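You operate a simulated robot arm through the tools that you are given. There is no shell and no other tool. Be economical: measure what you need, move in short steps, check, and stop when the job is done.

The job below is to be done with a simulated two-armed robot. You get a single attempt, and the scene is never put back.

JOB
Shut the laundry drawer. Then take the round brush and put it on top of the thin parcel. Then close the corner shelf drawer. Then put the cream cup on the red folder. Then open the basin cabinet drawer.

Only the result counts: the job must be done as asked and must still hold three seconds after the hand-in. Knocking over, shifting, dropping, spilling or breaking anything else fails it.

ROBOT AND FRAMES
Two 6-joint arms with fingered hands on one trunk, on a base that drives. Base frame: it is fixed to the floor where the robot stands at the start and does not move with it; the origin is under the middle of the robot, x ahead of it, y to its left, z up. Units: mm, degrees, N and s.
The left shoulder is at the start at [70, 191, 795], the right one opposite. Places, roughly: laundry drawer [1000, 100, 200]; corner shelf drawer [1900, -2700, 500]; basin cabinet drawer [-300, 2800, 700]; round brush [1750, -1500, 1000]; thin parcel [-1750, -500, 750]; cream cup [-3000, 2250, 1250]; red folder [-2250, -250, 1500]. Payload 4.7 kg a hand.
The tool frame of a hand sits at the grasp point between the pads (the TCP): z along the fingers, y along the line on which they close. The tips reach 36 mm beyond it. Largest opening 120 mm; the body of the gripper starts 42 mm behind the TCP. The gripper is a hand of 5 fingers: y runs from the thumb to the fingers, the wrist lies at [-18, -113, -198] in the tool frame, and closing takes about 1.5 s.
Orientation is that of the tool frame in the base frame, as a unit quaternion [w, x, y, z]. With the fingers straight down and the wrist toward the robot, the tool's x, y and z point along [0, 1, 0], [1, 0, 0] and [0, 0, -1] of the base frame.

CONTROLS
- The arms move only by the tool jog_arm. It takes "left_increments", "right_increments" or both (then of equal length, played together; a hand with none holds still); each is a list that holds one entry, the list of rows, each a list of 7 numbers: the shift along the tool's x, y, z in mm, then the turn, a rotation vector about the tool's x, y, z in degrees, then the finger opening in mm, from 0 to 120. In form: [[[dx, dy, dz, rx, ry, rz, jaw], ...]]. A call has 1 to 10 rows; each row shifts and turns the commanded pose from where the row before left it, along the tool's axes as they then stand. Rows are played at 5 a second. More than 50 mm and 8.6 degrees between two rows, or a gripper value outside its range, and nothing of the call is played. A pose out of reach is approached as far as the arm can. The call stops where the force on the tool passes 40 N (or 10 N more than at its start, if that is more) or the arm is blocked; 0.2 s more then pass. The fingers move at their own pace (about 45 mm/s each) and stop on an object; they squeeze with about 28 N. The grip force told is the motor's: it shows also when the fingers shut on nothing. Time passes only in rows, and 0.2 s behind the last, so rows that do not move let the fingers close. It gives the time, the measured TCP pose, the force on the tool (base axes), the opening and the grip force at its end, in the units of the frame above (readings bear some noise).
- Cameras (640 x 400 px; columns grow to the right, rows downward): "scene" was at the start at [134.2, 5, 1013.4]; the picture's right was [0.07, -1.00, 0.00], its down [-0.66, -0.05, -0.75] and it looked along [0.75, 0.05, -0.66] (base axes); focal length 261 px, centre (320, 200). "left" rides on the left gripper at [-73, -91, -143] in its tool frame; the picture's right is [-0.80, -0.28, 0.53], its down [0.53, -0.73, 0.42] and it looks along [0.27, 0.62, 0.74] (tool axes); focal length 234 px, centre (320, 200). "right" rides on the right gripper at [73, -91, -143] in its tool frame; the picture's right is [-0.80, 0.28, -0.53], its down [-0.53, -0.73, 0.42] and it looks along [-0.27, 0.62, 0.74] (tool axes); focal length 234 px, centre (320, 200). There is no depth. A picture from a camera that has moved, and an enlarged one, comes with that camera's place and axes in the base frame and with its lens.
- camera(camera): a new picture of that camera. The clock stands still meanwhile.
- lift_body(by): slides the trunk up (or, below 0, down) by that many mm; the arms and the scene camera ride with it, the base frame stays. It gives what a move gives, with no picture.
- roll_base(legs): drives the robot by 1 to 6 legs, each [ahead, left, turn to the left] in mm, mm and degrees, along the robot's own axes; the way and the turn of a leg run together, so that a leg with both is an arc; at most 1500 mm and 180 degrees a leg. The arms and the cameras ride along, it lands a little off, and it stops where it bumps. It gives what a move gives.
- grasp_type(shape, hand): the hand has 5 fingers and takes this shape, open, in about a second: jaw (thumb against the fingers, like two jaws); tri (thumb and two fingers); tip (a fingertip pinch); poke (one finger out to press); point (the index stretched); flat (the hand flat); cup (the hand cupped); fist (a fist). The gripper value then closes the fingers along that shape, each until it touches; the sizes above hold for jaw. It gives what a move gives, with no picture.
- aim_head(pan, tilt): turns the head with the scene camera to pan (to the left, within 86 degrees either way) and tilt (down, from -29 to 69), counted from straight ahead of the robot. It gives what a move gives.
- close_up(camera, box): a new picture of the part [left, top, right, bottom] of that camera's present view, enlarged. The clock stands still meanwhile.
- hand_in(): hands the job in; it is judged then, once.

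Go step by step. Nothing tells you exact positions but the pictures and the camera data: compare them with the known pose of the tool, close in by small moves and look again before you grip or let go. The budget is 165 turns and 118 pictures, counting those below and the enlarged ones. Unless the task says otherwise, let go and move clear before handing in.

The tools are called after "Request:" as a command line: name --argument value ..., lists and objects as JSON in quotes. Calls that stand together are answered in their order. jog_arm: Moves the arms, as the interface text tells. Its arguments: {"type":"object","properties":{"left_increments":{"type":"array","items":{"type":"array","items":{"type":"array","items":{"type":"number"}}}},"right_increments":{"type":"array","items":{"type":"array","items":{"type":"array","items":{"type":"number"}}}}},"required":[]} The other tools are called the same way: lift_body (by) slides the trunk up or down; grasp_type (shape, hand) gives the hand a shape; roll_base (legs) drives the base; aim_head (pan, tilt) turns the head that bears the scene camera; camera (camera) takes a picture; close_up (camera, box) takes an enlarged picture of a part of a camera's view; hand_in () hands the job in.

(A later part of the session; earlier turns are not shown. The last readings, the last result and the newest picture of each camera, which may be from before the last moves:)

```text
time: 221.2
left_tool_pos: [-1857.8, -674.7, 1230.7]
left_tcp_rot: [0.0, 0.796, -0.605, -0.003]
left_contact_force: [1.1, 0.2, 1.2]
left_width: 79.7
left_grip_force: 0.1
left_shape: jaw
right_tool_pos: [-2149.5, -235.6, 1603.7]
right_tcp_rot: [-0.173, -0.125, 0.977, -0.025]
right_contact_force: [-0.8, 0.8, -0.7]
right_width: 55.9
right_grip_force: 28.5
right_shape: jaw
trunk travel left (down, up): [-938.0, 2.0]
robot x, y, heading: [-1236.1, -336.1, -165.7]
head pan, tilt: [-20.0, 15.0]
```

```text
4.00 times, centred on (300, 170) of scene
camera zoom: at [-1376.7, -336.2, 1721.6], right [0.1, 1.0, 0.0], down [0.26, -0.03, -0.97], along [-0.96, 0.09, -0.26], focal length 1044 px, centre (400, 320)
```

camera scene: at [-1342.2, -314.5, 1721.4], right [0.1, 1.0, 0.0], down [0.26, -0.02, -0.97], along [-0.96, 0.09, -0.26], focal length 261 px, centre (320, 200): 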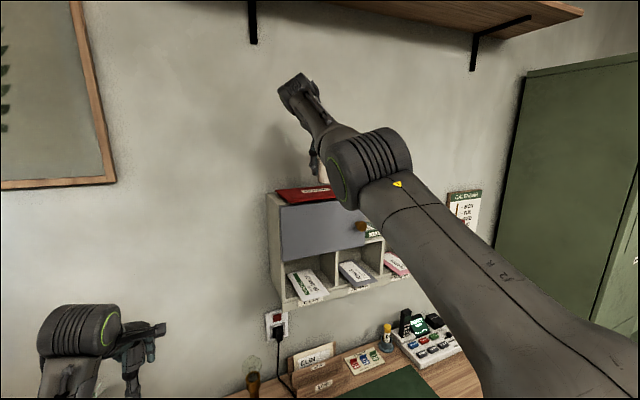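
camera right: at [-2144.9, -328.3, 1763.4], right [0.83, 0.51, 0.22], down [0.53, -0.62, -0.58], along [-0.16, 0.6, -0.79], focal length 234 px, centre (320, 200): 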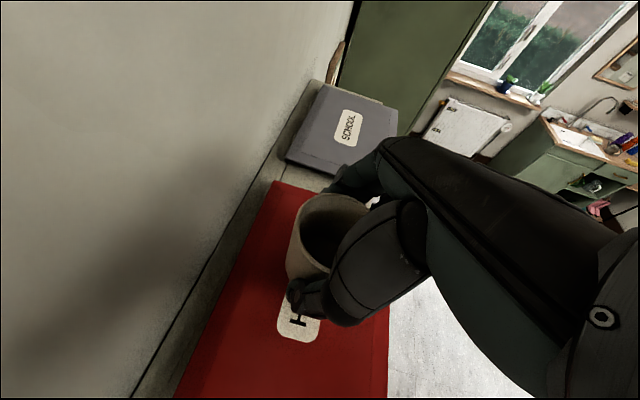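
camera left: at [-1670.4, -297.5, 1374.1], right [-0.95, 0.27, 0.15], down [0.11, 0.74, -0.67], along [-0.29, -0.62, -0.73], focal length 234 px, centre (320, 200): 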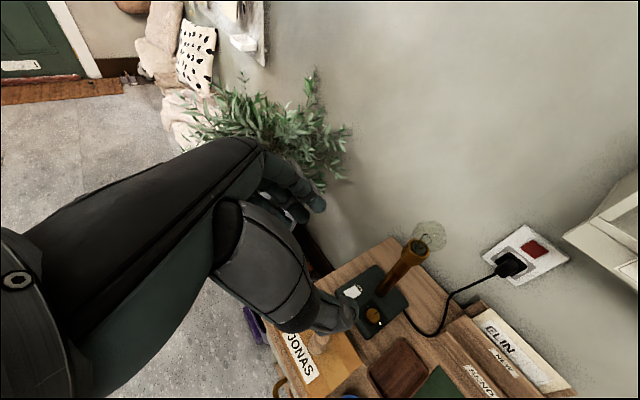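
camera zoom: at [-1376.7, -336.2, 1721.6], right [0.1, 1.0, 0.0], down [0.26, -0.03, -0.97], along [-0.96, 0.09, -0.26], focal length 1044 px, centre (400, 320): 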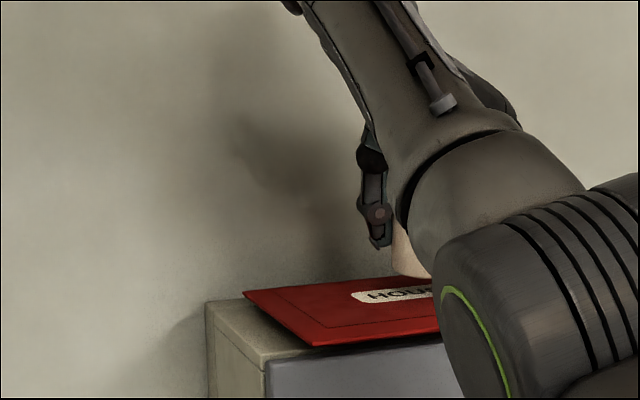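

Well centred over the folder, cup base about 18 mm above it. I'll lower gently in small steps.

Request:
jog_arm --right_increments '[[[-1.4, 0, 3.8, 0, 0, 0, 45], [-1.4, 0, 3.8, 0, 0, 0, 45], [-1.4, 0, 3.8, 0, 0, 0, 45]]]'

Request:
jog_arm --right_increments '[[[-0.7, 0, 1.9, 0, 0, 0, 45], [-0.7, 0, 1.9, 0, 0, 0, 45]]]'

Request:
close_up --camera "scene" --box '[270, 150, 350, 210]'

```text
time: 221.9
left_tool_pos: [-1860.2, -678.0, 1230.8]
left_tcp_rot: [-0.001, 0.796, -0.606, -0.004]
left_contact_force: [0.3, 0.0, -0.6]
left_width: 80.1
left_grip_force: 0.0
left_shape: jaw
right_tool_pos: [-2151.1, -238.7, 1590.7]
right_tcp_rot: [-0.172, -0.124, 0.977, -0.024]
right_contact_force: [-0.2, 0.6, -0.4]
right_width: 55.4
right_grip_force: 28.4
right_shape: jaw
trunk travel left (down, up): [-938.0, 2.0]
robot x, y, heading: [-1238.6, -333.4, -165.5]
head pan, tilt: [-20.0, 15.0]
```

```text
time: 222.6
left_tool_pos: [-1860.5, -678.8, 1229.4]
left_tcp_rot: [-0.001, 0.796, -0.605, -0.002]
left_contact_force: [0.0, 0.9, -0.4]
left_width: 79.7
left_grip_force: 0.1
left_shape: jaw
right_tool_pos: [-2151.3, -239.9, 1588.7]
right_tcp_rot: [-0.174, -0.125, 0.976, -0.025]
right_contact_force: [-0.9, -0.5, 2.4]
right_width: 55.7
right_grip_force: 27.8
right_shape: jaw
trunk travel left (down, up): [-938.0, 2.0]
robot x, y, heading: [-1237.2, -331.3, -165.7]
head pan, tilt: [-20.0, 15.0]
```

```text
6.67 times, centred on (310, 180) of scene
camera zoom: at [-1378.0, -339.2, 1721.5], right [0.1, 1.0, 0.0], down [0.26, -0.02, -0.97], along [-0.96, 0.09, -0.26], focal length 1740 px, centre (387, 333)
```

zoom: 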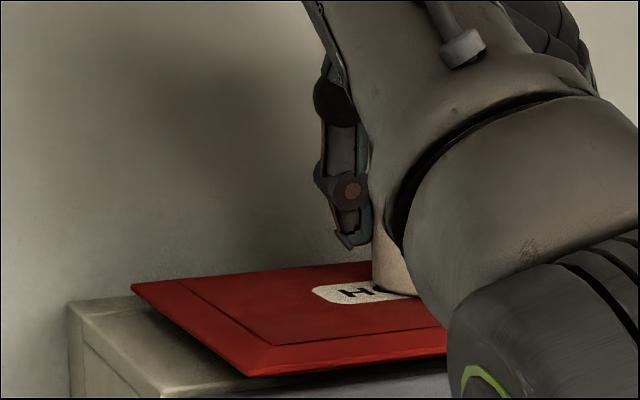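

Light contact is felt (2.4 N). I'll lower 2 mm more and check that it's seated.

Request:
jog_arm --right_increments '[[[-0.7, 0, 1.9, 0, 0, 0, 45]]]'

Request:
jog_arm --right_increments '[[[0, 0, 0, 0, 0, 0, 57], [0, 0, 0, 0, 0, 0, 60], [0, 0, 0, 0, 0, 0, 65], [0, 0, 0, 0, 0, 0, 72], [0, 0, 0, 0, 0, 0, 80], [0, 0, 0, 0, 0, 0, 86], [0, 0, 0, 0, 0, 0, 90]]]'

Request:
camera --camera "right"

```text
time: 222.9
left_tool_pos: [-1859.2, -678.6, 1230.8]
left_tcp_rot: [-0.001, 0.796, -0.605, -0.003]
left_contact_force: [-0.8, -0.6, -0.9]
left_width: 79.8
left_grip_force: 0.1
left_shape: jaw
right_tool_pos: [-2151.9, -239.2, 1586.9]
right_tcp_rot: [-0.174, -0.125, 0.977, -0.024]
right_contact_force: [-3.0, 0.1, 10.1]
right_width: 55.5
right_grip_force: 28.1
right_shape: jaw
trunk travel left (down, up): [-938.0, 2.0]
robot x, y, heading: [-1236.7, -335.6, -165.6]
head pan, tilt: [-20.0, 15.0]
```

```text
time: 224.6
left_tool_pos: [-1861.0, -678.4, 1230.7]
left_tcp_rot: [-0.002, 0.796, -0.605, -0.003]
left_contact_force: [-0.6, -0.5, 0.0]
left_width: 79.9
left_grip_force: 0.0
left_shape: jaw
right_tool_pos: [-2153.2, -239.1, 1584.8]
right_tcp_rot: [-0.172, -0.125, 0.977, -0.024]
right_contact_force: [-0.1, 0.1, 1.0]
right_width: 89.6
right_grip_force: 0.0
right_shape: jaw
trunk travel left (down, up): [-938.0, 2.0]
robot x, y, heading: [-1238.1, -333.5, -165.7]
head pan, tilt: [-20.0, 15.0]
```

```text
34 pictures are left
camera right: at [-2147.2, -332.1, 1743.7], right [0.83, 0.51, 0.22], down [0.53, -0.62, -0.58], along [-0.16, 0.6, -0.79], focal length 234 px, centre (320, 200)
```

right: 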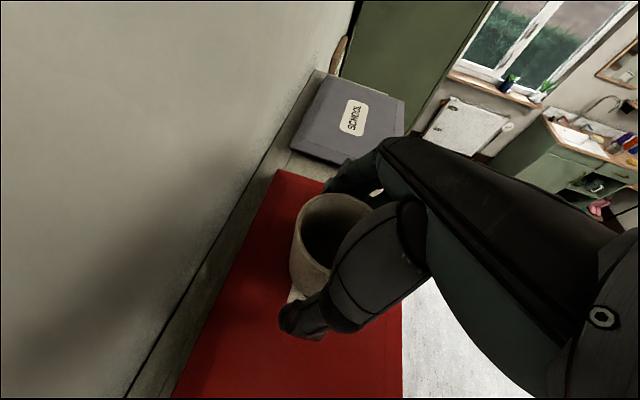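

Released and the cup stands. I'll rise straight up and check the position before backing out.

Request:
jog_arm --right_increments '[[[4, 0, -11, 0, 0, 0, 90], [4, 0, -11, 0, 0, 0, 90], [4, 0, -11, 0, 0, 0, 90], [3, 0, -12, 0, 0, 0, 90], [0, 0, -12, 0, 0, 0, 90], [0, 0, -12, 0, 0, 0, 90]]]'

Request:
camera --camera "right"

```text
time: 225.9
left_tool_pos: [-1859.1, -678.9, 1229.5]
left_tcp_rot: [-0.002, 0.795, -0.606, -0.002]
left_contact_force: [-0.7, -0.1, 0.3]
left_width: 79.7
left_grip_force: 0.0
left_shape: jaw
right_tool_pos: [-2138.2, -235.6, 1653.1]
right_tcp_rot: [-0.172, -0.126, 0.977, -0.025]
right_contact_force: [-1.3, -0.1, -0.7]
right_width: 89.6
right_grip_force: 0.0
right_shape: jaw
right hand out of reach, approached as far as the arm can: row 4
trunk travel left (down, up): [-938.0, 2.0]
robot x, y, heading: [-1236.0, -331.3, -165.5]
head pan, tilt: [-20.0, 15.0]
```

```text
33 pictures are left
camera right: at [-2132.4, -328.3, 1812.0], right [0.83, 0.51, 0.22], down [0.53, -0.62, -0.58], along [-0.16, 0.6, -0.79], focal length 234 px, centre (320, 200)
```

right: 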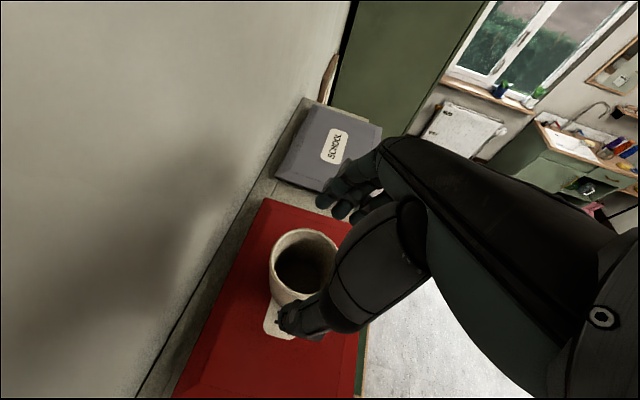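

Cup upright on the folder, and the fingertips are at about rim height. I'll retract along the tool axis and then back the base away.

Request:
jog_arm --right_increments '[[[-3, 0, -12, 0, 0, 0, 90], [-5, 0, -12, 0, 0, 0, 90], [-8, 0, -12, 0, 0, 0, 90]]]'

Request:
roll_base --legs '[[-650, 0, 0]]'

Request:
camera --camera "scene"

```text
time: 226.8
left_tool_pos: [-1862.0, -678.2, 1229.6]
left_tcp_rot: [0.0, 0.796, -0.605, -0.003]
left_contact_force: [-0.7, 0.0, 0.1]
left_width: 79.7
left_grip_force: 0.1
left_shape: jaw
right_tool_pos: [-2113.9, -227.5, 1681.2]
right_tcp_rot: [-0.171, -0.126, 0.977, -0.025]
right_contact_force: [0.6, -0.2, 1.0]
right_width: 89.9
right_grip_force: 0.1
right_shape: jaw
trunk travel left (down, up): [-938.0, 2.0]
robot x, y, heading: [-1234.8, -334.0, -165.4]
head pan, tilt: [-20.0, 15.0]
```

```text
time: 230.3
left_tool_pos: [-1242.0, -518.8, 1228.5]
left_tcp_rot: [-0.002, 0.796, -0.605, -0.002]
left_contact_force: [0.0, 0.3, -0.5]
left_width: 79.9
left_grip_force: 0.1
left_shape: jaw
right_tool_pos: [-1496.6, -70.8, 1680.9]
right_tcp_rot: [-0.17, -0.126, 0.977, -0.023]
right_contact_force: [-0.5, -0.3, -0.2]
right_width: 89.7
right_grip_force: 0.0
right_shape: jaw
trunk travel left (down, up): [-938.0, 2.0]
robot x, y, heading: [-620.6, -174.3, -165.7]
head pan, tilt: [-20.0, 15.0]
```

```text
32 pictures are left
camera scene: at [-762.0, -179.6, 1721.1], right [0.09, 1.0, 0.0], down [0.26, -0.02, -0.97], along [-0.96, 0.09, -0.26], focal length 261 px, centre (320, 200)
```

scene: 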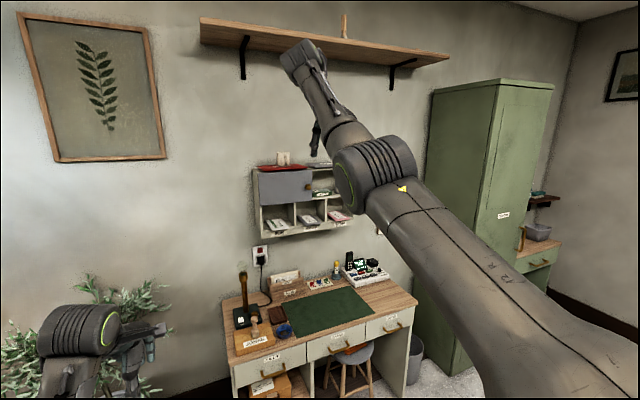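

The cup sits on the red folder and the brush is still on the parcel. Next I'll bring the right arm down and turn the hand to point straight ahead (fingers above, thumb below) for the drawer handle.

Request:
jog_arm --right_increments '[[[-15.4, 0, 42.3, 0, 0, 0, 90], [-15.4, 0, 42.3, 0, 0, 0, 90], [-15.4, 0, 42.3, 0, 0, 0, 90], [-15.4, 0, 42.3, 0, 0, 0, 90], [-15.4, 0, 42.3, 0, 0, 0, 90], [-15.4, 0, 42.3, 0, 0, 0, 90], [-15.4, 0, 42.3, 0, 0, 0, 90], [-15.4, 0, 42.3, 0, 0, 0, 90], [-15.4, 0, 42.3, 0, 0, 0, 90], [-15.4, 0, 42.3, 0, 0, 0, 90]]]'

Request:
jog_arm --right_increments '[[[0, 0, 0, -3.8, 3.8, -6.59, 90], [0, 0, 0, -3.8, 3.8, -6.59, 90], [0, 0, 0, -3.8, 3.8, -6.59, 90], [0, 0, 0, -3.8, 3.8, -6.59, 90], [0, 0, 0, -3.8, 3.8, -6.59, 90], [0, 0, 0, -3.8, 3.8, -6.59, 90], [0, 0, 0, -3.8, 3.8, -6.59, 90], [0, 0, 0, -3.8, 3.8, -6.59, 90], [0, 0, 0, -3.8, 3.8, -6.59, 90], [0, 0, 0, -3.8, 3.8, -6.59, 90]]]'

Request:
jog_arm --right_increments '[[[0, 0, 0, -3.8, 3.8, -6.59, 90], [0, 0, 0, -3.8, 3.8, -6.59, 90], [0, 0, 0, -1.1, 1.1, -1.9, 90], [0, 0, 0, 0, 0, 0, 90]]]'

Request:
lift_body --by -300

```text
time: 232.5
left_tool_pos: [-1241.4, -518.5, 1229.3]
left_tcp_rot: [-0.001, 0.796, -0.605, -0.003]
left_contact_force: [-0.5, -0.4, 0.1]
left_width: 79.8
left_grip_force: 0.1
left_shape: jaw
right_tool_pos: [-1533.6, -78.6, 1238.9]
right_tcp_rot: [-0.173, -0.127, 0.976, -0.024]
right_contact_force: [-0.1, -0.1, 0.2]
right_width: 89.4
right_grip_force: 0.1
right_shape: jaw
right hand out of reach, approached as far as the arm can: row 1, 2, 3, 4
trunk travel left (down, up): [-938.0, 2.0]
robot x, y, heading: [-617.6, -173.0, -165.3]
head pan, tilt: [-20.0, 15.0]
```

```text
time: 234.7
left_tool_pos: [-1242.7, -517.5, 1229.7]
left_tcp_rot: [-0.001, 0.797, -0.604, -0.001]
left_contact_force: [-0.5, -0.1, -0.1]
left_width: 80.0
left_grip_force: 0.0
left_shape: jaw
right_tool_pos: [-1532.1, -79.2, 1239.3]
right_tcp_rot: [-0.473, -0.547, 0.608, 0.328]
right_contact_force: [0.3, 0.2, -0.1]
right_width: 89.6
right_grip_force: 0.0
right_shape: jaw
trunk travel left (down, up): [-938.0, 2.0]
robot x, y, heading: [-616.6, -177.1, -165.5]
head pan, tilt: [-20.0, 15.0]
```

```text
time: 235.7
left_tool_pos: [-1241.0, -518.8, 1229.8]
left_tcp_rot: [0.0, 0.796, -0.605, -0.002]
left_contact_force: [-1.2, -0.7, 0.0]
left_width: 79.8
left_grip_force: 0.0
left_shape: jaw
right_tool_pos: [-1532.6, -79.3, 1239.9]
right_tcp_rot: [0.509, 0.607, -0.469, -0.391]
right_contact_force: [-0.9, 0.0, -0.1]
right_width: 89.8
right_grip_force: 0.0
right_shape: jaw
trunk travel left (down, up): [-938.0, 2.0]
robot x, y, heading: [-617.4, -176.1, -165.0]
head pan, tilt: [-20.0, 15.0]
```

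```text
time: 238.7
left_tool_pos: [-1240.7, -518.4, 931.1]
left_tcp_rot: [-0.001, 0.797, -0.604, -0.002]
left_contact_force: [0.3, -0.4, 1.2]
left_width: 79.8
left_grip_force: 0.0
left_shape: jaw
right_tool_pos: [-1532.0, -79.8, 939.5]
right_tcp_rot: [0.509, 0.607, -0.469, -0.391]
right_contact_force: [0.8, 0.6, 0.0]
right_width: 89.5
right_grip_force: 0.0
right_shape: jaw
trunk travel left (down, up): [-638.0, 302.0]
robot x, y, heading: [-616.3, -172.4, -165.5]
head pan, tilt: [-20.0, 15.0]
```

Now turn to face the basin wall and drive up toward it, keeping left of the stairs, then look.

Request:
roll_base --legs '[[0, 0, -90], [1440, -340, 0]]'

Request:
aim_head --pan -25 --tilt 25

Request:
camera --camera "scene"

```text
time: 249.8
left_tool_pos: [-963.0, 1916.7, 929.0]
left_tcp_rot: [0.003, -0.127, 0.992, 0.001]
left_contact_force: [0.6, 1.0, -0.5]
left_width: 79.7
left_grip_force: 0.1
left_shape: jaw
right_tool_pos: [-517.4, 2201.1, 939.5]
right_tcp_rot: [-0.08, -0.092, 0.761, 0.637]
right_contact_force: [-0.2, 0.2, 0.1]
right_width: 89.2
right_grip_force: 0.1
right_shape: jaw
trunk travel left (down, up): [-638.0, 302.0]
robot x, y, heading: [-626.7, 1287.8, 103.3]
head pan, tilt: [-20.0, 15.0]
```

```text
time: 250.6
left_tool_pos: [-962.0, 1918.6, 930.1]
left_tcp_rot: [0.002, -0.127, 0.992, 0.001]
left_contact_force: [0.7, -0.1, -0.3]
left_width: 79.6
left_grip_force: 0.0
left_shape: jaw
right_tool_pos: [-517.3, 2201.7, 940.2]
right_tcp_rot: [-0.078, -0.091, 0.761, 0.637]
right_contact_force: [-0.4, -0.7, -0.2]
right_width: 89.5
right_grip_force: 0.0
right_shape: jaw
trunk travel left (down, up): [-638.0, 302.0]
robot x, y, heading: [-630.7, 1285.1, 103.4]
head pan, tilt: [-25.0, 25.0]
```

```text
31 pictures are left
camera scene: at [-621.2, 1427.2, 1405.1], right [0.98, -0.2, 0.0], down [-0.08, -0.41, -0.91], along [0.18, 0.89, -0.42], focal length 261 px, centre (320, 200)
```

scene: 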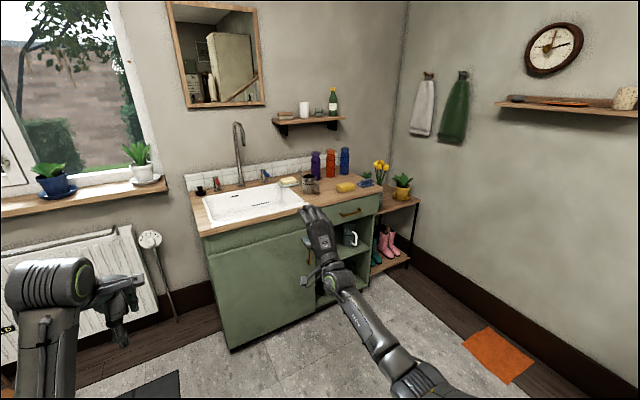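

Request:
close_up --camera "scene" --box '[270, 160, 430, 270]'

```text
3.64 times, centred on (350, 215) of scene
camera zoom: at [-621.2, 1427.2, 1405.1], right [0.98, -0.2, 0.0], down [-0.08, -0.41, -0.91], along [0.18, 0.89, -0.42], focal length 949 px, centre (211, 146)
```

zoom: 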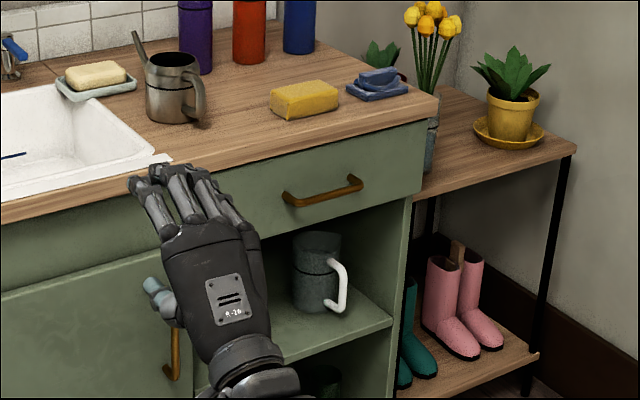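

The drawer handle is near [-218, 2588, ~765], right of the basin door. I'll move right and a bit forward, and lower the trunk so the hand comes to handle height.

Request:
roll_base --legs '[[120, -300, 1.2]]'

Request:
lift_body --by -120

Request:
camera --camera "scene"

Request:
camera --camera "right"

```text
time: 252.7
left_tool_pos: [-751.5, 2096.8, 929.7]
left_tcp_rot: [0.003, -0.153, 0.988, 0.001]
left_contact_force: [-0.9, -0.2, 0.2]
left_width: 79.8
left_grip_force: 0.0
left_shape: jaw
right_tool_pos: [-321.9, 2404.5, 937.9]
right_tcp_rot: [-0.095, -0.111, 0.759, 0.635]
right_contact_force: [-1.4, -0.5, -1.1]
right_width: 89.7
right_grip_force: 0.1
right_shape: jaw
trunk travel left (down, up): [-638.0, 302.0]
robot x, y, heading: [-383.7, 1488.6, 106.5]
head pan, tilt: [-25.0, 25.0]
stopped in leg 1: the robot was blocked; the commanded pose is now the measured one
```

```text
time: 254.2
left_tool_pos: [-750.2, 2097.0, 810.9]
left_tcp_rot: [0.003, -0.153, 0.988, 0.001]
left_contact_force: [-0.7, -0.5, -0.7]
left_width: 79.8
left_grip_force: 0.0
left_shape: jaw
right_tool_pos: [-322.4, 2404.0, 818.6]
right_tcp_rot: [-0.096, -0.112, 0.759, 0.634]
right_contact_force: [0.4, 0.4, 0.2]
right_width: 89.8
right_grip_force: 0.1
right_shape: jaw
trunk travel left (down, up): [-518.0, 422.0]
robot x, y, heading: [-380.1, 1489.6, 106.7]
head pan, tilt: [-25.0, 25.0]
```

```text
29 pictures are left
camera scene: at [-384.2, 1625.9, 1285.2], right [0.99, -0.14, 0.0], down [-0.06, -0.42, -0.91], along [0.13, 0.9, -0.42], focal length 261 px, centre (320, 200)
```

scene: 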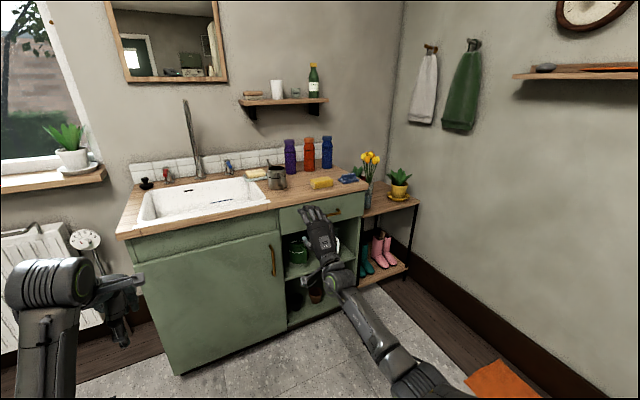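

```text
28 pictures are left
camera right: at [-345.0, 2232.6, 753.4], right [0.91, -0.21, 0.37], down [0.42, 0.43, -0.8], along [0.01, 0.88, 0.48], focal length 234 px, centre (320, 200)
```

right: 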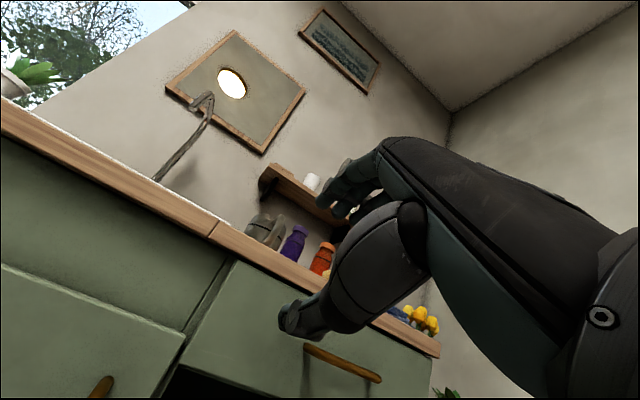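

The base was stopped, probably by the stair edge. I'll check what is beside the robot and zoom on the handle.

Request:
close_up --camera "scene" --box '[250, 180, 390, 280]'

Request:
aim_head --pan -80 --tilt 55

Request:
camera --camera "scene"

```text
4.00 times, centred on (320, 230) of scene
camera zoom: at [-384.2, 1625.9, 1285.2], right [0.99, -0.14, 0.0], down [-0.06, -0.42, -0.91], along [0.13, 0.9, -0.42], focal length 1044 px, centre (320, 80)
```

zoom: 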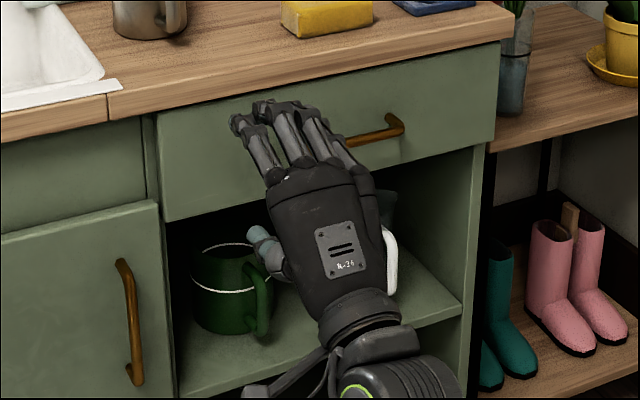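

```text
time: 255.4
left_tool_pos: [-750.7, 2096.7, 810.6]
left_tcp_rot: [0.003, -0.154, 0.988, 0.001]
left_contact_force: [-0.4, -0.4, 0.6]
left_width: 79.9
left_grip_force: 0.1
left_shape: jaw
right_tool_pos: [-321.6, 2403.3, 818.3]
right_tcp_rot: [-0.096, -0.112, 0.759, 0.634]
right_contact_force: [-0.7, -0.5, -0.1]
right_width: 89.7
right_grip_force: 0.0
right_shape: jaw
trunk travel left (down, up): [-518.0, 422.0]
robot x, y, heading: [-383.2, 1489.6, 106.8]
head pan, tilt: [-80.0, 55.0]
```

```text
26 pictures are left
camera scene: at [-333.2, 1567.5, 1241.1], right [0.45, -0.89, 0.0], down [-0.73, -0.37, -0.57], along [0.51, 0.26, -0.82], focal length 261 px, centre (320, 200)
```

scene: 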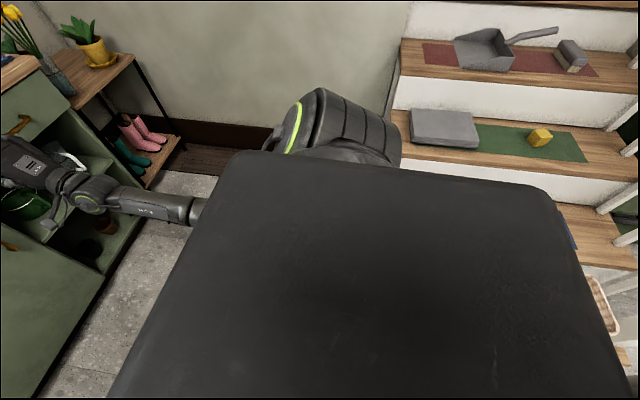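

That looks like just the fixed stair step beside the base. The handle is at about [-205, 2632, 740]. I'll ease left a little, drive ahead, lower the trunk, then move the hand right toward the handle.

Request:
roll_base --legs '[[0, 25, 0], [200, 0, -1.7]]'

Request:
lift_body --by -78

Request:
aim_head --pan -30 --tilt 30

Request:
jog_arm --right_increments '[[[-35, 0, 0, 0, 0, 0, 90], [-35, 0, 0, 0, 0, 0, 90], [-35, 0, 0, 0, 0, 0, 90], [-25, 0, 0, 0, 0, 0, 90]]]'

Request:
camera --camera "right"

Request:
camera --camera "scene"

```text
time: 257.5
left_tool_pos: [-807.6, 2283.1, 810.2]
left_tcp_rot: [0.002, -0.139, 0.99, 0.002]
left_contact_force: [0.3, -0.3, -0.2]
left_width: 79.7
left_grip_force: 0.0
left_shape: jaw
right_tool_pos: [-367.5, 2575.5, 820.5]
right_tcp_rot: [-0.087, -0.099, 0.758, 0.639]
right_contact_force: [0.1, -1.7, 0.5]
right_width: 90.5
right_grip_force: 0.1
right_shape: jaw
trunk travel left (down, up): [-518.0, 422.0]
robot x, y, heading: [-458.3, 1662.8, 104.8]
head pan, tilt: [-80.0, 55.0]
stopped in leg 2: the force on the tool passed its limit (the readings are from after the stop); the commanded pose is now the measured one
```

```text
time: 258.3
left_tool_pos: [-806.6, 2282.0, 752.9]
left_tcp_rot: [0.002, -0.139, 0.99, 0.003]
left_contact_force: [-0.4, 0.5, -0.8]
left_width: 79.7
left_grip_force: 0.0
left_shape: jaw
right_tool_pos: [-368.7, 2574.8, 782.9]
right_tcp_rot: [-0.09, -0.099, 0.745, 0.654]
right_contact_force: [2.0, 4.4, 24.2]
right_width: 98.9
right_grip_force: 0.1
right_shape: jaw
trunk travel left (down, up): [-458.0, 482.0]
robot x, y, heading: [-457.3, 1661.1, 105.0]
head pan, tilt: [-80.0, 55.0]
stopped: the force on the tool passed its limit (the readings are from after the stop); the commanded pose is now the measured one
```

```text
time: 259.5
left_tool_pos: [-807.2, 2282.6, 753.2]
left_tcp_rot: [0.003, -0.139, 0.99, 0.003]
left_contact_force: [0.4, 0.1, -0.2]
left_width: 79.9
left_grip_force: 0.0
left_shape: jaw
right_tool_pos: [-369.9, 2573.7, 781.7]
right_tcp_rot: [-0.089, -0.098, 0.747, 0.652]
right_contact_force: [5.6, 4.6, 31.7]
right_width: 99.3
right_grip_force: 0.1
right_shape: jaw
trunk travel left (down, up): [-458.0, 482.0]
robot x, y, heading: [-458.6, 1665.2, 104.8]
head pan, tilt: [-30.0, 30.0]
```

```text
time: 260.5
left_tool_pos: [-806.0, 2284.9, 750.6]
left_tcp_rot: [0.002, -0.138, 0.99, 0.002]
left_contact_force: [-0.3, 0.2, -0.6]
left_width: 79.7
left_grip_force: 0.0
left_shape: jaw
right_tool_pos: [-251.6, 2586.7, 787.8]
right_tcp_rot: [-0.084, -0.092, 0.755, 0.644]
right_contact_force: [1.3, -2.3, 0.2]
right_width: 93.2
right_grip_force: 0.1
right_shape: jaw
right hand out of reach, approached as far as the arm can: row 3, 4
trunk travel left (down, up): [-458.0, 482.0]
robot x, y, heading: [-458.1, 1664.8, 104.8]
head pan, tilt: [-30.0, 30.0]
```

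```text
25 pictures are left
camera right: at [-284.4, 2417.9, 720.3], right [0.9, -0.26, 0.35], down [0.43, 0.42, -0.8], along [0.06, 0.87, 0.49], focal length 234 px, centre (320, 200)
```

right: 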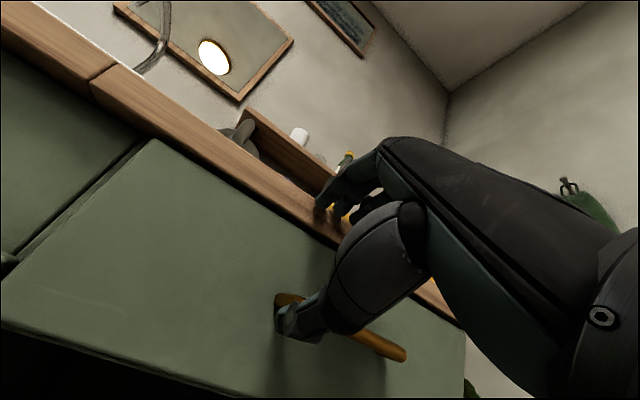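

```text
24 pictures are left
camera scene: at [-446.6, 1797.9, 1217.5], right [0.97, -0.26, 0.0], down [-0.13, -0.48, -0.87], along [0.23, 0.84, -0.5], focal length 261 px, centre (320, 200)
```

scene: 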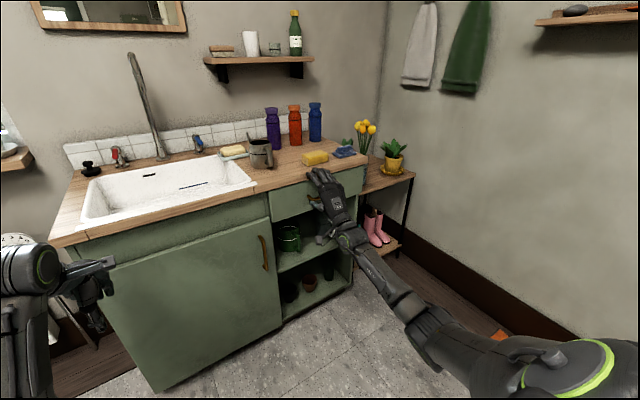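

The fingers grazed the counter front edge when lowering; nothing appears moved. I'll back off, lower to handle height, narrow the opening and re-approach.

Request:
roll_base --legs '[[-110, 0, 0]]'

Request:
lift_body --by -40

Request:
jog_arm --right_increments '[[[0, 0, 0, 0, 0, 0, 60], [0, 0, 0, 0, 0, 0, 60], [0, 0, 0, 0, 0, 0, 60]]]'

Request:
camera --camera "right"

Request:
close_up --camera "scene" --box '[220, 120, 420, 250]'

```text
time: 261.7
left_tool_pos: [-776.6, 2176.4, 750.7]
left_tcp_rot: [0.003, -0.137, 0.991, 0.002]
left_contact_force: [0.5, -0.7, 0.3]
left_width: 79.7
left_grip_force: 0.1
left_shape: jaw
right_tool_pos: [-225.4, 2479.4, 792.5]
right_tcp_rot: [-0.085, -0.092, 0.752, 0.647]
right_contact_force: [0.5, -0.3, 0.3]
right_width: 90.3
right_grip_force: 0.0
right_shape: jaw
trunk travel left (down, up): [-458.0, 482.0]
robot x, y, heading: [-432.1, 1556.1, 105.0]
head pan, tilt: [-30.0, 30.0]
```

```text
time: 262.5
left_tool_pos: [-777.7, 2177.6, 711.9]
left_tcp_rot: [0.002, -0.138, 0.99, 0.001]
left_contact_force: [-0.4, -0.1, 0.6]
left_width: 79.6
left_grip_force: 0.3
left_shape: jaw
right_tool_pos: [-226.5, 2479.8, 753.0]
right_tcp_rot: [-0.085, -0.092, 0.753, 0.646]
right_contact_force: [0.3, -0.2, 0.1]
right_width: 90.4
right_grip_force: 0.0
right_shape: jaw
trunk travel left (down, up): [-418.0, 522.0]
robot x, y, heading: [-429.5, 1556.2, 104.9]
head pan, tilt: [-30.0, 30.0]
```

```text
time: 263.3
left_tool_pos: [-778.0, 2178.6, 710.3]
left_tcp_rot: [0.002, -0.138, 0.99, 0.001]
left_contact_force: [-0.3, -0.3, -1.0]
left_width: 79.9
left_grip_force: 0.1
left_shape: jaw
right_tool_pos: [-225.1, 2478.7, 752.7]
right_tcp_rot: [-0.085, -0.092, 0.753, 0.646]
right_contact_force: [0.1, 0.6, -0.4]
right_width: 60.4
right_grip_force: 0.2
right_shape: jaw
trunk travel left (down, up): [-418.0, 522.0]
robot x, y, heading: [-431.1, 1557.5, 104.9]
head pan, tilt: [-30.0, 30.0]
```

```text
23 pictures are left
camera right: at [-258.4, 2311.6, 683.1], right [0.9, -0.26, 0.35], down [0.43, 0.43, -0.79], along [0.06, 0.86, 0.5], focal length 234 px, centre (320, 200)
```

right: 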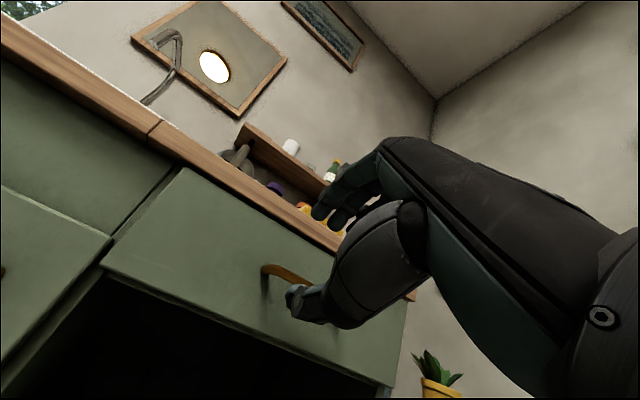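

```text
3.08 times, centred on (320, 185) of scene
camera zoom: at [-418.8, 1691.3, 1177.9], right [0.97, -0.26, 0.0], down [-0.13, -0.48, -0.87], along [0.23, 0.84, -0.5], focal length 803 px, centre (320, 246)
```

zoom: 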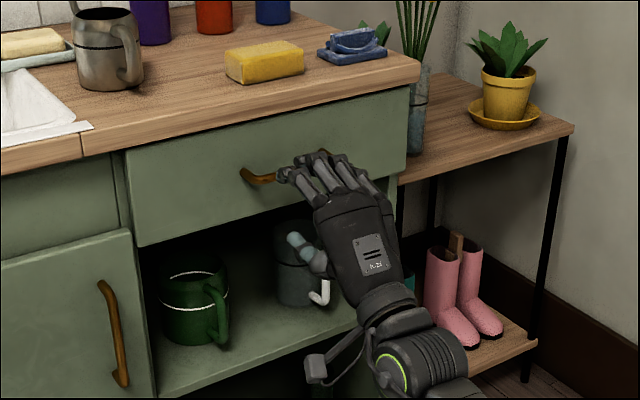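

The handle bar runs from [-265, 2631, 737] to about [-143, 2660, 742]. I'll turn the base slightly right and forward so the hand lines up with the bar's middle.

Request:
roll_base --legs '[[100, 0, -4]]'

Request:
camera --camera "right"

Request:
close_up --camera "scene" --box '[220, 120, 420, 250]'

```text
time: 264.5
left_tool_pos: [-754.8, 2296.9, 710.4]
left_tcp_rot: [0.002, -0.103, 0.995, 0.0]
left_contact_force: [-0.3, 0.0, -1.0]
left_width: 79.6
left_grip_force: 0.1
left_shape: jaw
right_tool_pos: [-184.3, 2562.2, 751.4]
right_tcp_rot: [-0.061, -0.065, 0.757, 0.648]
right_contact_force: [0.7, 0.0, -0.6]
right_width: 60.6
right_grip_force: 0.2
right_shape: jaw
trunk travel left (down, up): [-418.0, 522.0]
robot x, y, heading: [-450.2, 1652.9, 100.7]
head pan, tilt: [-30.0, 30.0]
```

```text
21 pictures are left
camera right: at [-227.4, 2395.5, 682.1], right [0.88, -0.32, 0.35], down [0.46, 0.4, -0.79], along [0.12, 0.86, 0.5], focal length 234 px, centre (320, 200)
```

right: 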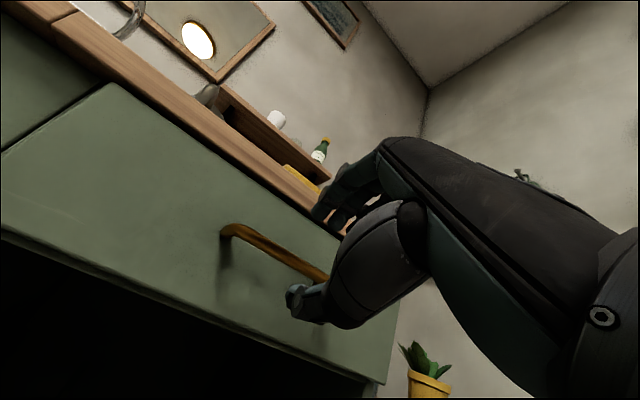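

```text
3.08 times, centred on (320, 185) of scene
camera zoom: at [-431.3, 1788.7, 1177.6], right [0.94, -0.33, 0.0], down [-0.16, -0.47, -0.87], along [0.28, 0.82, -0.5], focal length 803 px, centre (320, 246)
```

zoom: 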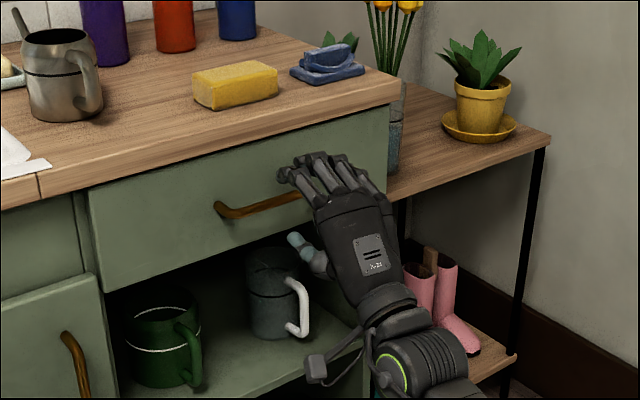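

The hand is lined up with the bar's middle. I'll advance 60 mm and look again.

Request:
jog_arm --right_increments '[[[3, 1, 20, 0, 0, 0, 60], [3, 1, 20, 0, 0, 0, 60], [2, 1, 20, 0, 0, 0, 60]]]'

Request:
camera --camera "right"

Request:
close_up --camera "scene" --box '[250, 140, 370, 220]'

```text
time: 265.3
left_tool_pos: [-755.2, 2298.6, 711.0]
left_tcp_rot: [0.002, -0.103, 0.995, 0.001]
left_contact_force: [-0.3, 0.5, 0.0]
left_width: 80.0
left_grip_force: 0.0
left_shape: jaw
right_tool_pos: [-214.6, 2597.8, 761.8]
right_tcp_rot: [-0.059, -0.06, 0.758, 0.647]
right_contact_force: [-0.7, 0.0, -0.3]
right_width: 60.7
right_grip_force: 0.1
right_shape: jaw
right hand out of reach, approached as far as the arm can: row 1, 2, 3
trunk travel left (down, up): [-418.0, 522.0]
robot x, y, heading: [-450.0, 1654.1, 100.7]
head pan, tilt: [-30.0, 30.0]
```

```text
19 pictures are left
camera right: at [-260.3, 2432.1, 692.9], right [0.88, -0.33, 0.35], down [0.46, 0.39, -0.8], along [0.13, 0.86, 0.5], focal length 234 px, centre (320, 200)
```

right: 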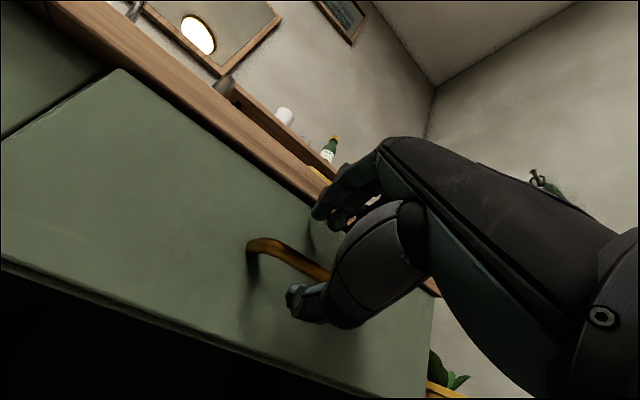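

```text
5.00 times, centred on (310, 180) of scene
camera zoom: at [-431.5, 1787.6, 1177.8], right [0.94, -0.33, 0.0], down [-0.16, -0.47, -0.87], along [0.29, 0.82, -0.5], focal length 1305 px, centre (370, 300)
```

zoom: 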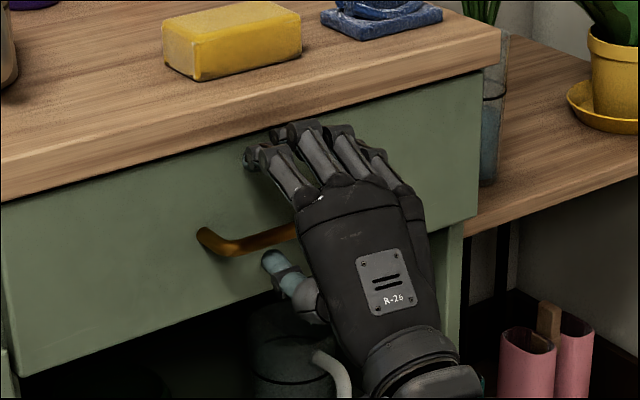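

The arm is near its full extension, so I'll pull it back and bring the base closer instead.

Request:
jog_arm --right_increments '[[[0, 0, -35, 0, 0, 0, 60], [0, 0, -35, 0, 0, 0, 60], [0, 0, -35, 0, 0, 0, 60], [0, 0, -35, 0, 0, 0, 60], [0, 0, 0, 0, 0, 0, 60]]]'

```text
time: 266.5
left_tool_pos: [-754.7, 2298.0, 711.6]
left_tcp_rot: [0.002, -0.103, 0.995, 0.001]
left_contact_force: [-0.3, -0.1, -0.3]
left_width: 80.3
left_grip_force: 0.1
left_shape: jaw
right_tool_pos: [-188.8, 2462.3, 783.2]
right_tcp_rot: [-0.062, -0.066, 0.756, 0.649]
right_contact_force: [-0.3, 0.6, -0.2]
right_width: 60.3
right_grip_force: 0.1
right_shape: jaw
trunk travel left (down, up): [-418.0, 522.0]
robot x, y, heading: [-455.3, 1654.6, 100.9]
head pan, tilt: [-30.0, 30.0]
```

Request:
lift_body --by -36

Request:
jog_arm --right_increments '[[[-16, 0, 0, 0, 0, 0, 60], [-16, 0, 0, 0, 0, 0, 60]]]'

Request:
roll_base --legs '[[130, 9, 0]]'

Request:
camera --camera "right"

```text
time: 267.3
left_tool_pos: [-753.9, 2298.1, 675.5]
left_tcp_rot: [0.002, -0.103, 0.995, 0.001]
left_contact_force: [0.4, 0.3, 0.0]
left_width: 79.9
left_grip_force: 0.1
left_shape: jaw
right_tool_pos: [-188.7, 2461.9, 747.1]
right_tcp_rot: [-0.062, -0.066, 0.756, 0.649]
right_contact_force: [0.9, 0.1, 0.5]
right_width: 60.4
right_grip_force: 0.1
right_shape: jaw
trunk travel left (down, up): [-382.0, 558.0]
robot x, y, heading: [-452.3, 1656.7, 100.8]
head pan, tilt: [-30.0, 30.0]
```

```text
time: 267.9
left_tool_pos: [-755.1, 2297.8, 675.4]
left_tcp_rot: [0.002, -0.103, 0.995, 0.001]
left_contact_force: [-0.6, -0.5, -0.1]
left_width: 80.0
left_grip_force: 0.1
left_shape: jaw
right_tool_pos: [-155.5, 2466.5, 747.2]
right_tcp_rot: [-0.062, -0.065, 0.756, 0.649]
right_contact_force: [0.2, -0.2, 0.1]
right_width: 60.1
right_grip_force: 0.0
right_shape: jaw
trunk travel left (down, up): [-382.0, 558.0]
robot x, y, heading: [-455.9, 1655.3, 101.0]
head pan, tilt: [-30.0, 30.0]
```

```text
time: 269.1
left_tool_pos: [-778.9, 2389.8, 676.1]
left_tcp_rot: [0.004, -0.101, 0.995, -0.004]
left_contact_force: [6.8, -19.6, 0.2]
left_width: 74.0
left_grip_force: 0.0
left_shape: jaw
right_tool_pos: [-184.2, 2563.4, 747.8]
right_tcp_rot: [-0.062, -0.065, 0.756, 0.649]
right_contact_force: [0.0, -0.4, 0.2]
right_width: 60.3
right_grip_force: 0.0
right_shape: jaw
trunk travel left (down, up): [-382.0, 558.0]
robot x, y, heading: [-476.8, 1753.3, 101.0]
head pan, tilt: [-30.0, 30.0]
stopped in leg 1: the force on the tool passed its limit (the readings are from after the stop); the commanded pose is now the measured one
```

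```text
17 pictures are left
camera right: at [-227.4, 2398.0, 679.1], right [0.88, -0.33, 0.35], down [0.46, 0.4, -0.79], along [0.12, 0.86, 0.5], focal length 234 px, centre (320, 200)
```

right: 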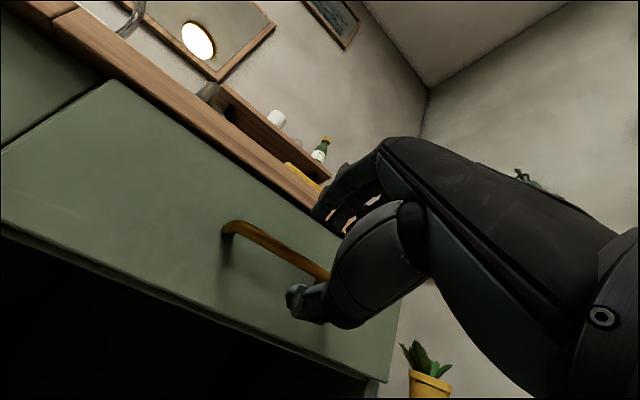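

The left fingers touched the cabinet front, but the right arm now has enough reach. I'll pull the left hand back and advance the right hand onto the bar.

Request:
jog_arm --left_increments '[[[0, -15, 10, 0, 0, 0, 60], [0, -15, 10, 0, 0, 0, 60], [0, -15, 10, 0, 0, 0, 60]]]' --right_increments '[[[2, 1.5, 20, 0, 0, 0, 60], [2, 1.5, 20, 0, 0, 0, 60], [2, 1.5, 20, 0, 0, 0, 60]]]'

Request:
camera --camera "right"

Request:
close_up --camera "scene" --box '[240, 120, 400, 220]'

```text
time: 269.9
left_tool_pos: [-768.6, 2351.1, 647.4]
left_tcp_rot: [0.004, -0.099, 0.995, -0.002]
left_contact_force: [-0.3, -0.2, -0.4]
left_width: 60.4
left_grip_force: 0.1
left_shape: jaw
right_tool_pos: [-196.6, 2614.2, 749.6]
right_tcp_rot: [-0.063, -0.063, 0.751, 0.654]
right_contact_force: [1.2, -23.7, 1.7]
right_width: 59.2
right_grip_force: 0.1
right_shape: jaw
trunk travel left (down, up): [-382.0, 558.0]
robot x, y, heading: [-480.1, 1748.9, 100.5]
head pan, tilt: [-30.0, 30.0]
stopped in row 3 (right hand): the force on the tool passed its limit (the readings are from after the stop); the commanded pose is now the measured one
```

```text
16 pictures are left
camera right: at [-241.3, 2448.8, 677.4], right [0.88, -0.33, 0.34], down [0.46, 0.41, -0.79], along [0.12, 0.85, 0.51], focal length 234 px, centre (320, 200)
```

right: 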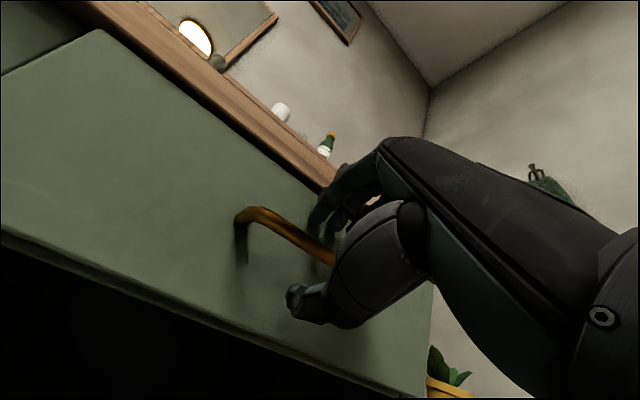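

```text
4.00 times, centred on (320, 170) of scene
camera zoom: at [-456.5, 1882.9, 1142.1], right [0.94, -0.33, 0.0], down [-0.17, -0.47, -0.87], along [0.29, 0.82, -0.5], focal length 1044 px, centre (320, 320)
```

zoom: 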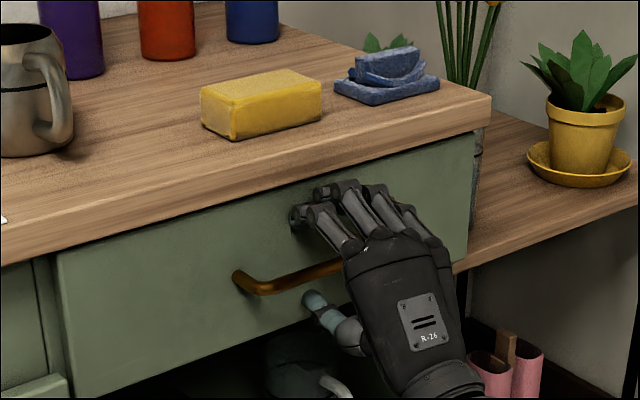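

The bar lies between fingers and thumb, but the fingertips hit the counter lip above. I'll back up a bit, lower 13 mm, narrow the opening to 46, and advance.

Request:
jog_arm --right_increments '[[[0, 0, -20, 0, 0, 0, 46], [0, -13, 0, 0, 0, 0, 46], [0, 0, 0, 0, 0, 0, 46], [0, 2, 15, 0, 0, 0, 46], [0, 2, 15, 0, 0, 0, 46], [0, 2, 12, 0, 0, 0, 46], [0, 2, 12, 0, 0, 0, 46]]]'

Request:
close_up --camera "right" --box '[180, 120, 420, 340]'

Request:
close_up --camera "scene" --box '[280, 140, 360, 200]'

```text
time: 271.1
left_tool_pos: [-768.3, 2350.2, 647.7]
left_tcp_rot: [0.005, -0.1, 0.995, -0.002]
left_contact_force: [0.8, -0.3, -0.2]
left_width: 60.2
left_grip_force: 0.1
left_shape: jaw
right_tool_pos: [-197.2, 2616.6, 744.5]
right_tcp_rot: [-0.063, -0.062, 0.748, 0.658]
right_contact_force: [-0.8, -31.6, 3.0]
right_width: 45.6
right_grip_force: 0.0
right_shape: jaw
trunk travel left (down, up): [-382.0, 558.0]
robot x, y, heading: [-475.9, 1751.5, 100.5]
head pan, tilt: [-30.0, 30.0]
stopped in row 6 (right hand): the force on the tool passed its limit (the readings are from after the stop); the commanded pose is now the measured one
```

```text
1.82 times, centred on (300, 230) of right
camera zoom: at [-242.0, 2453.3, 671.3], right [0.88, -0.34, 0.33], down [0.46, 0.42, -0.79], along [0.13, 0.84, 0.52], focal length 426 px, centre (356, 146)
```

zoom: 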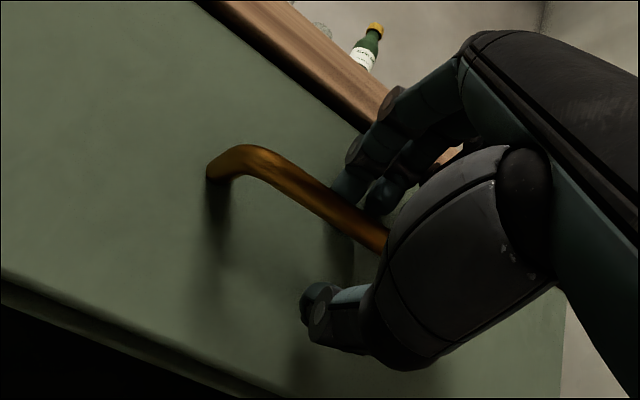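

```text
6.67 times, centred on (320, 170) of scene
camera zoom: at [-456.6, 1880.6, 1142.3], right [0.94, -0.33, 0.0], down [-0.17, -0.47, -0.87], along [0.29, 0.82, -0.5], focal length 1740 px, centre (320, 400)
```

zoom: 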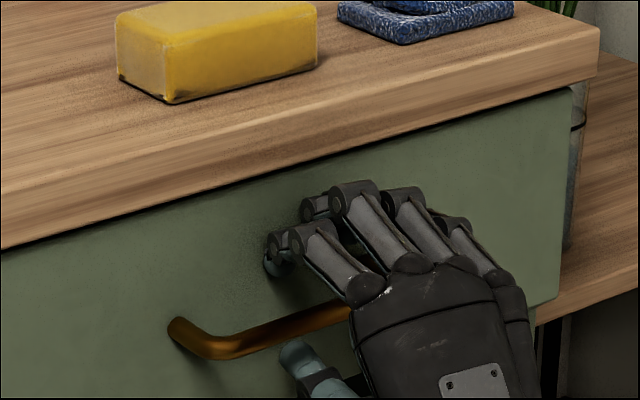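

The fingertips reach the drawer face above the bar and the thumb is below it. I'll close on the bar.

Request:
jog_arm --right_increments '[[[0, 0, 0, 0, 0, 0, 35], [0, 0, 0, 0, 0, 0, 25], [0, 0, 0, 0, 0, 0, 15], [0, 0, 0, 0, 0, 0, 5], [0, 0, 0, 0, 0, 0, 0], [0, 0, 0, 0, 0, 0, 0], [0, 0, 0, 0, 0, 0, 0]]]'

Request:
close_up --camera "right" --box '[180, 120, 420, 340]'

```text
time: 272.7
left_tool_pos: [-767.7, 2350.9, 647.8]
left_tcp_rot: [0.003, -0.101, 0.995, -0.002]
left_contact_force: [-0.5, -1.0, 0.0]
left_width: 60.3
left_grip_force: 0.0
left_shape: jaw
right_tool_pos: [-196.5, 2620.0, 739.6]
right_tcp_rot: [-0.063, -0.062, 0.749, 0.656]
right_contact_force: [9.7, -16.2, 1.4]
right_width: 1.4
right_grip_force: 27.9
right_shape: jaw
trunk travel left (down, up): [-382.0, 558.0]
robot x, y, heading: [-478.4, 1752.4, 100.6]
head pan, tilt: [-30.0, 30.0]
```

```text
1.82 times, centred on (300, 230) of right
camera zoom: at [-241.7, 2455.9, 667.9], right [0.88, -0.33, 0.34], down [0.46, 0.41, -0.79], along [0.13, 0.85, 0.51], focal length 426 px, centre (356, 146)
```

zoom: 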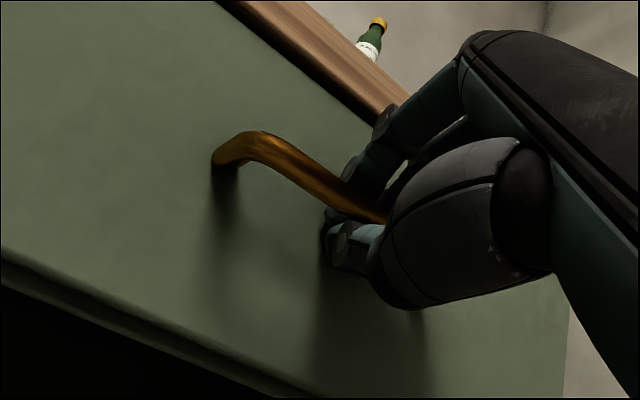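

The fingers and thumb have closed around the bar. I'll pull back gently with the arm and see if the drawer follows.

Request:
jog_arm --right_increments '[[[0, 0, -12, 0, 0, 0, 0], [1, 0, -15, 0, 0, 0, 0], [1, 0, -15, 0, 0, 0, 0], [1, 0, -15, 0, 0, 0, 0], [1, 0, -15, 0, 0, 0, 0], [1, 0, -15, 0, 0, 0, 0]]]'

Request:
camera --camera "scene"

```text
time: 274.1
left_tool_pos: [-766.2, 2355.6, 645.1]
left_tcp_rot: [0.003, -0.099, 0.995, -0.006]
left_contact_force: [0.3, 0.4, 0.3]
left_width: 60.2
left_grip_force: 0.1
left_shape: jaw
right_tool_pos: [-183.5, 2539.3, 744.4]
right_tcp_rot: [-0.063, -0.06, 0.753, 0.652]
right_contact_force: [21.9, 5.8, -25.3]
right_width: 1.6
right_grip_force: 28.0
right_shape: jaw
trunk travel left (down, up): [-382.0, 558.0]
robot x, y, heading: [-476.1, 1749.6, 100.6]
head pan, tilt: [-30.0, 30.0]
```

```text
11 pictures are left
camera scene: at [-453.0, 1888.0, 1141.1], right [0.94, -0.33, 0.0], down [-0.17, -0.47, -0.86], along [0.29, 0.81, -0.5], focal length 261 px, centre (320, 200)
```

scene: 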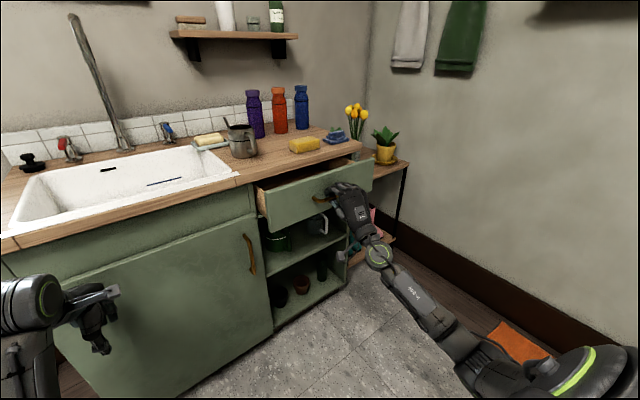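

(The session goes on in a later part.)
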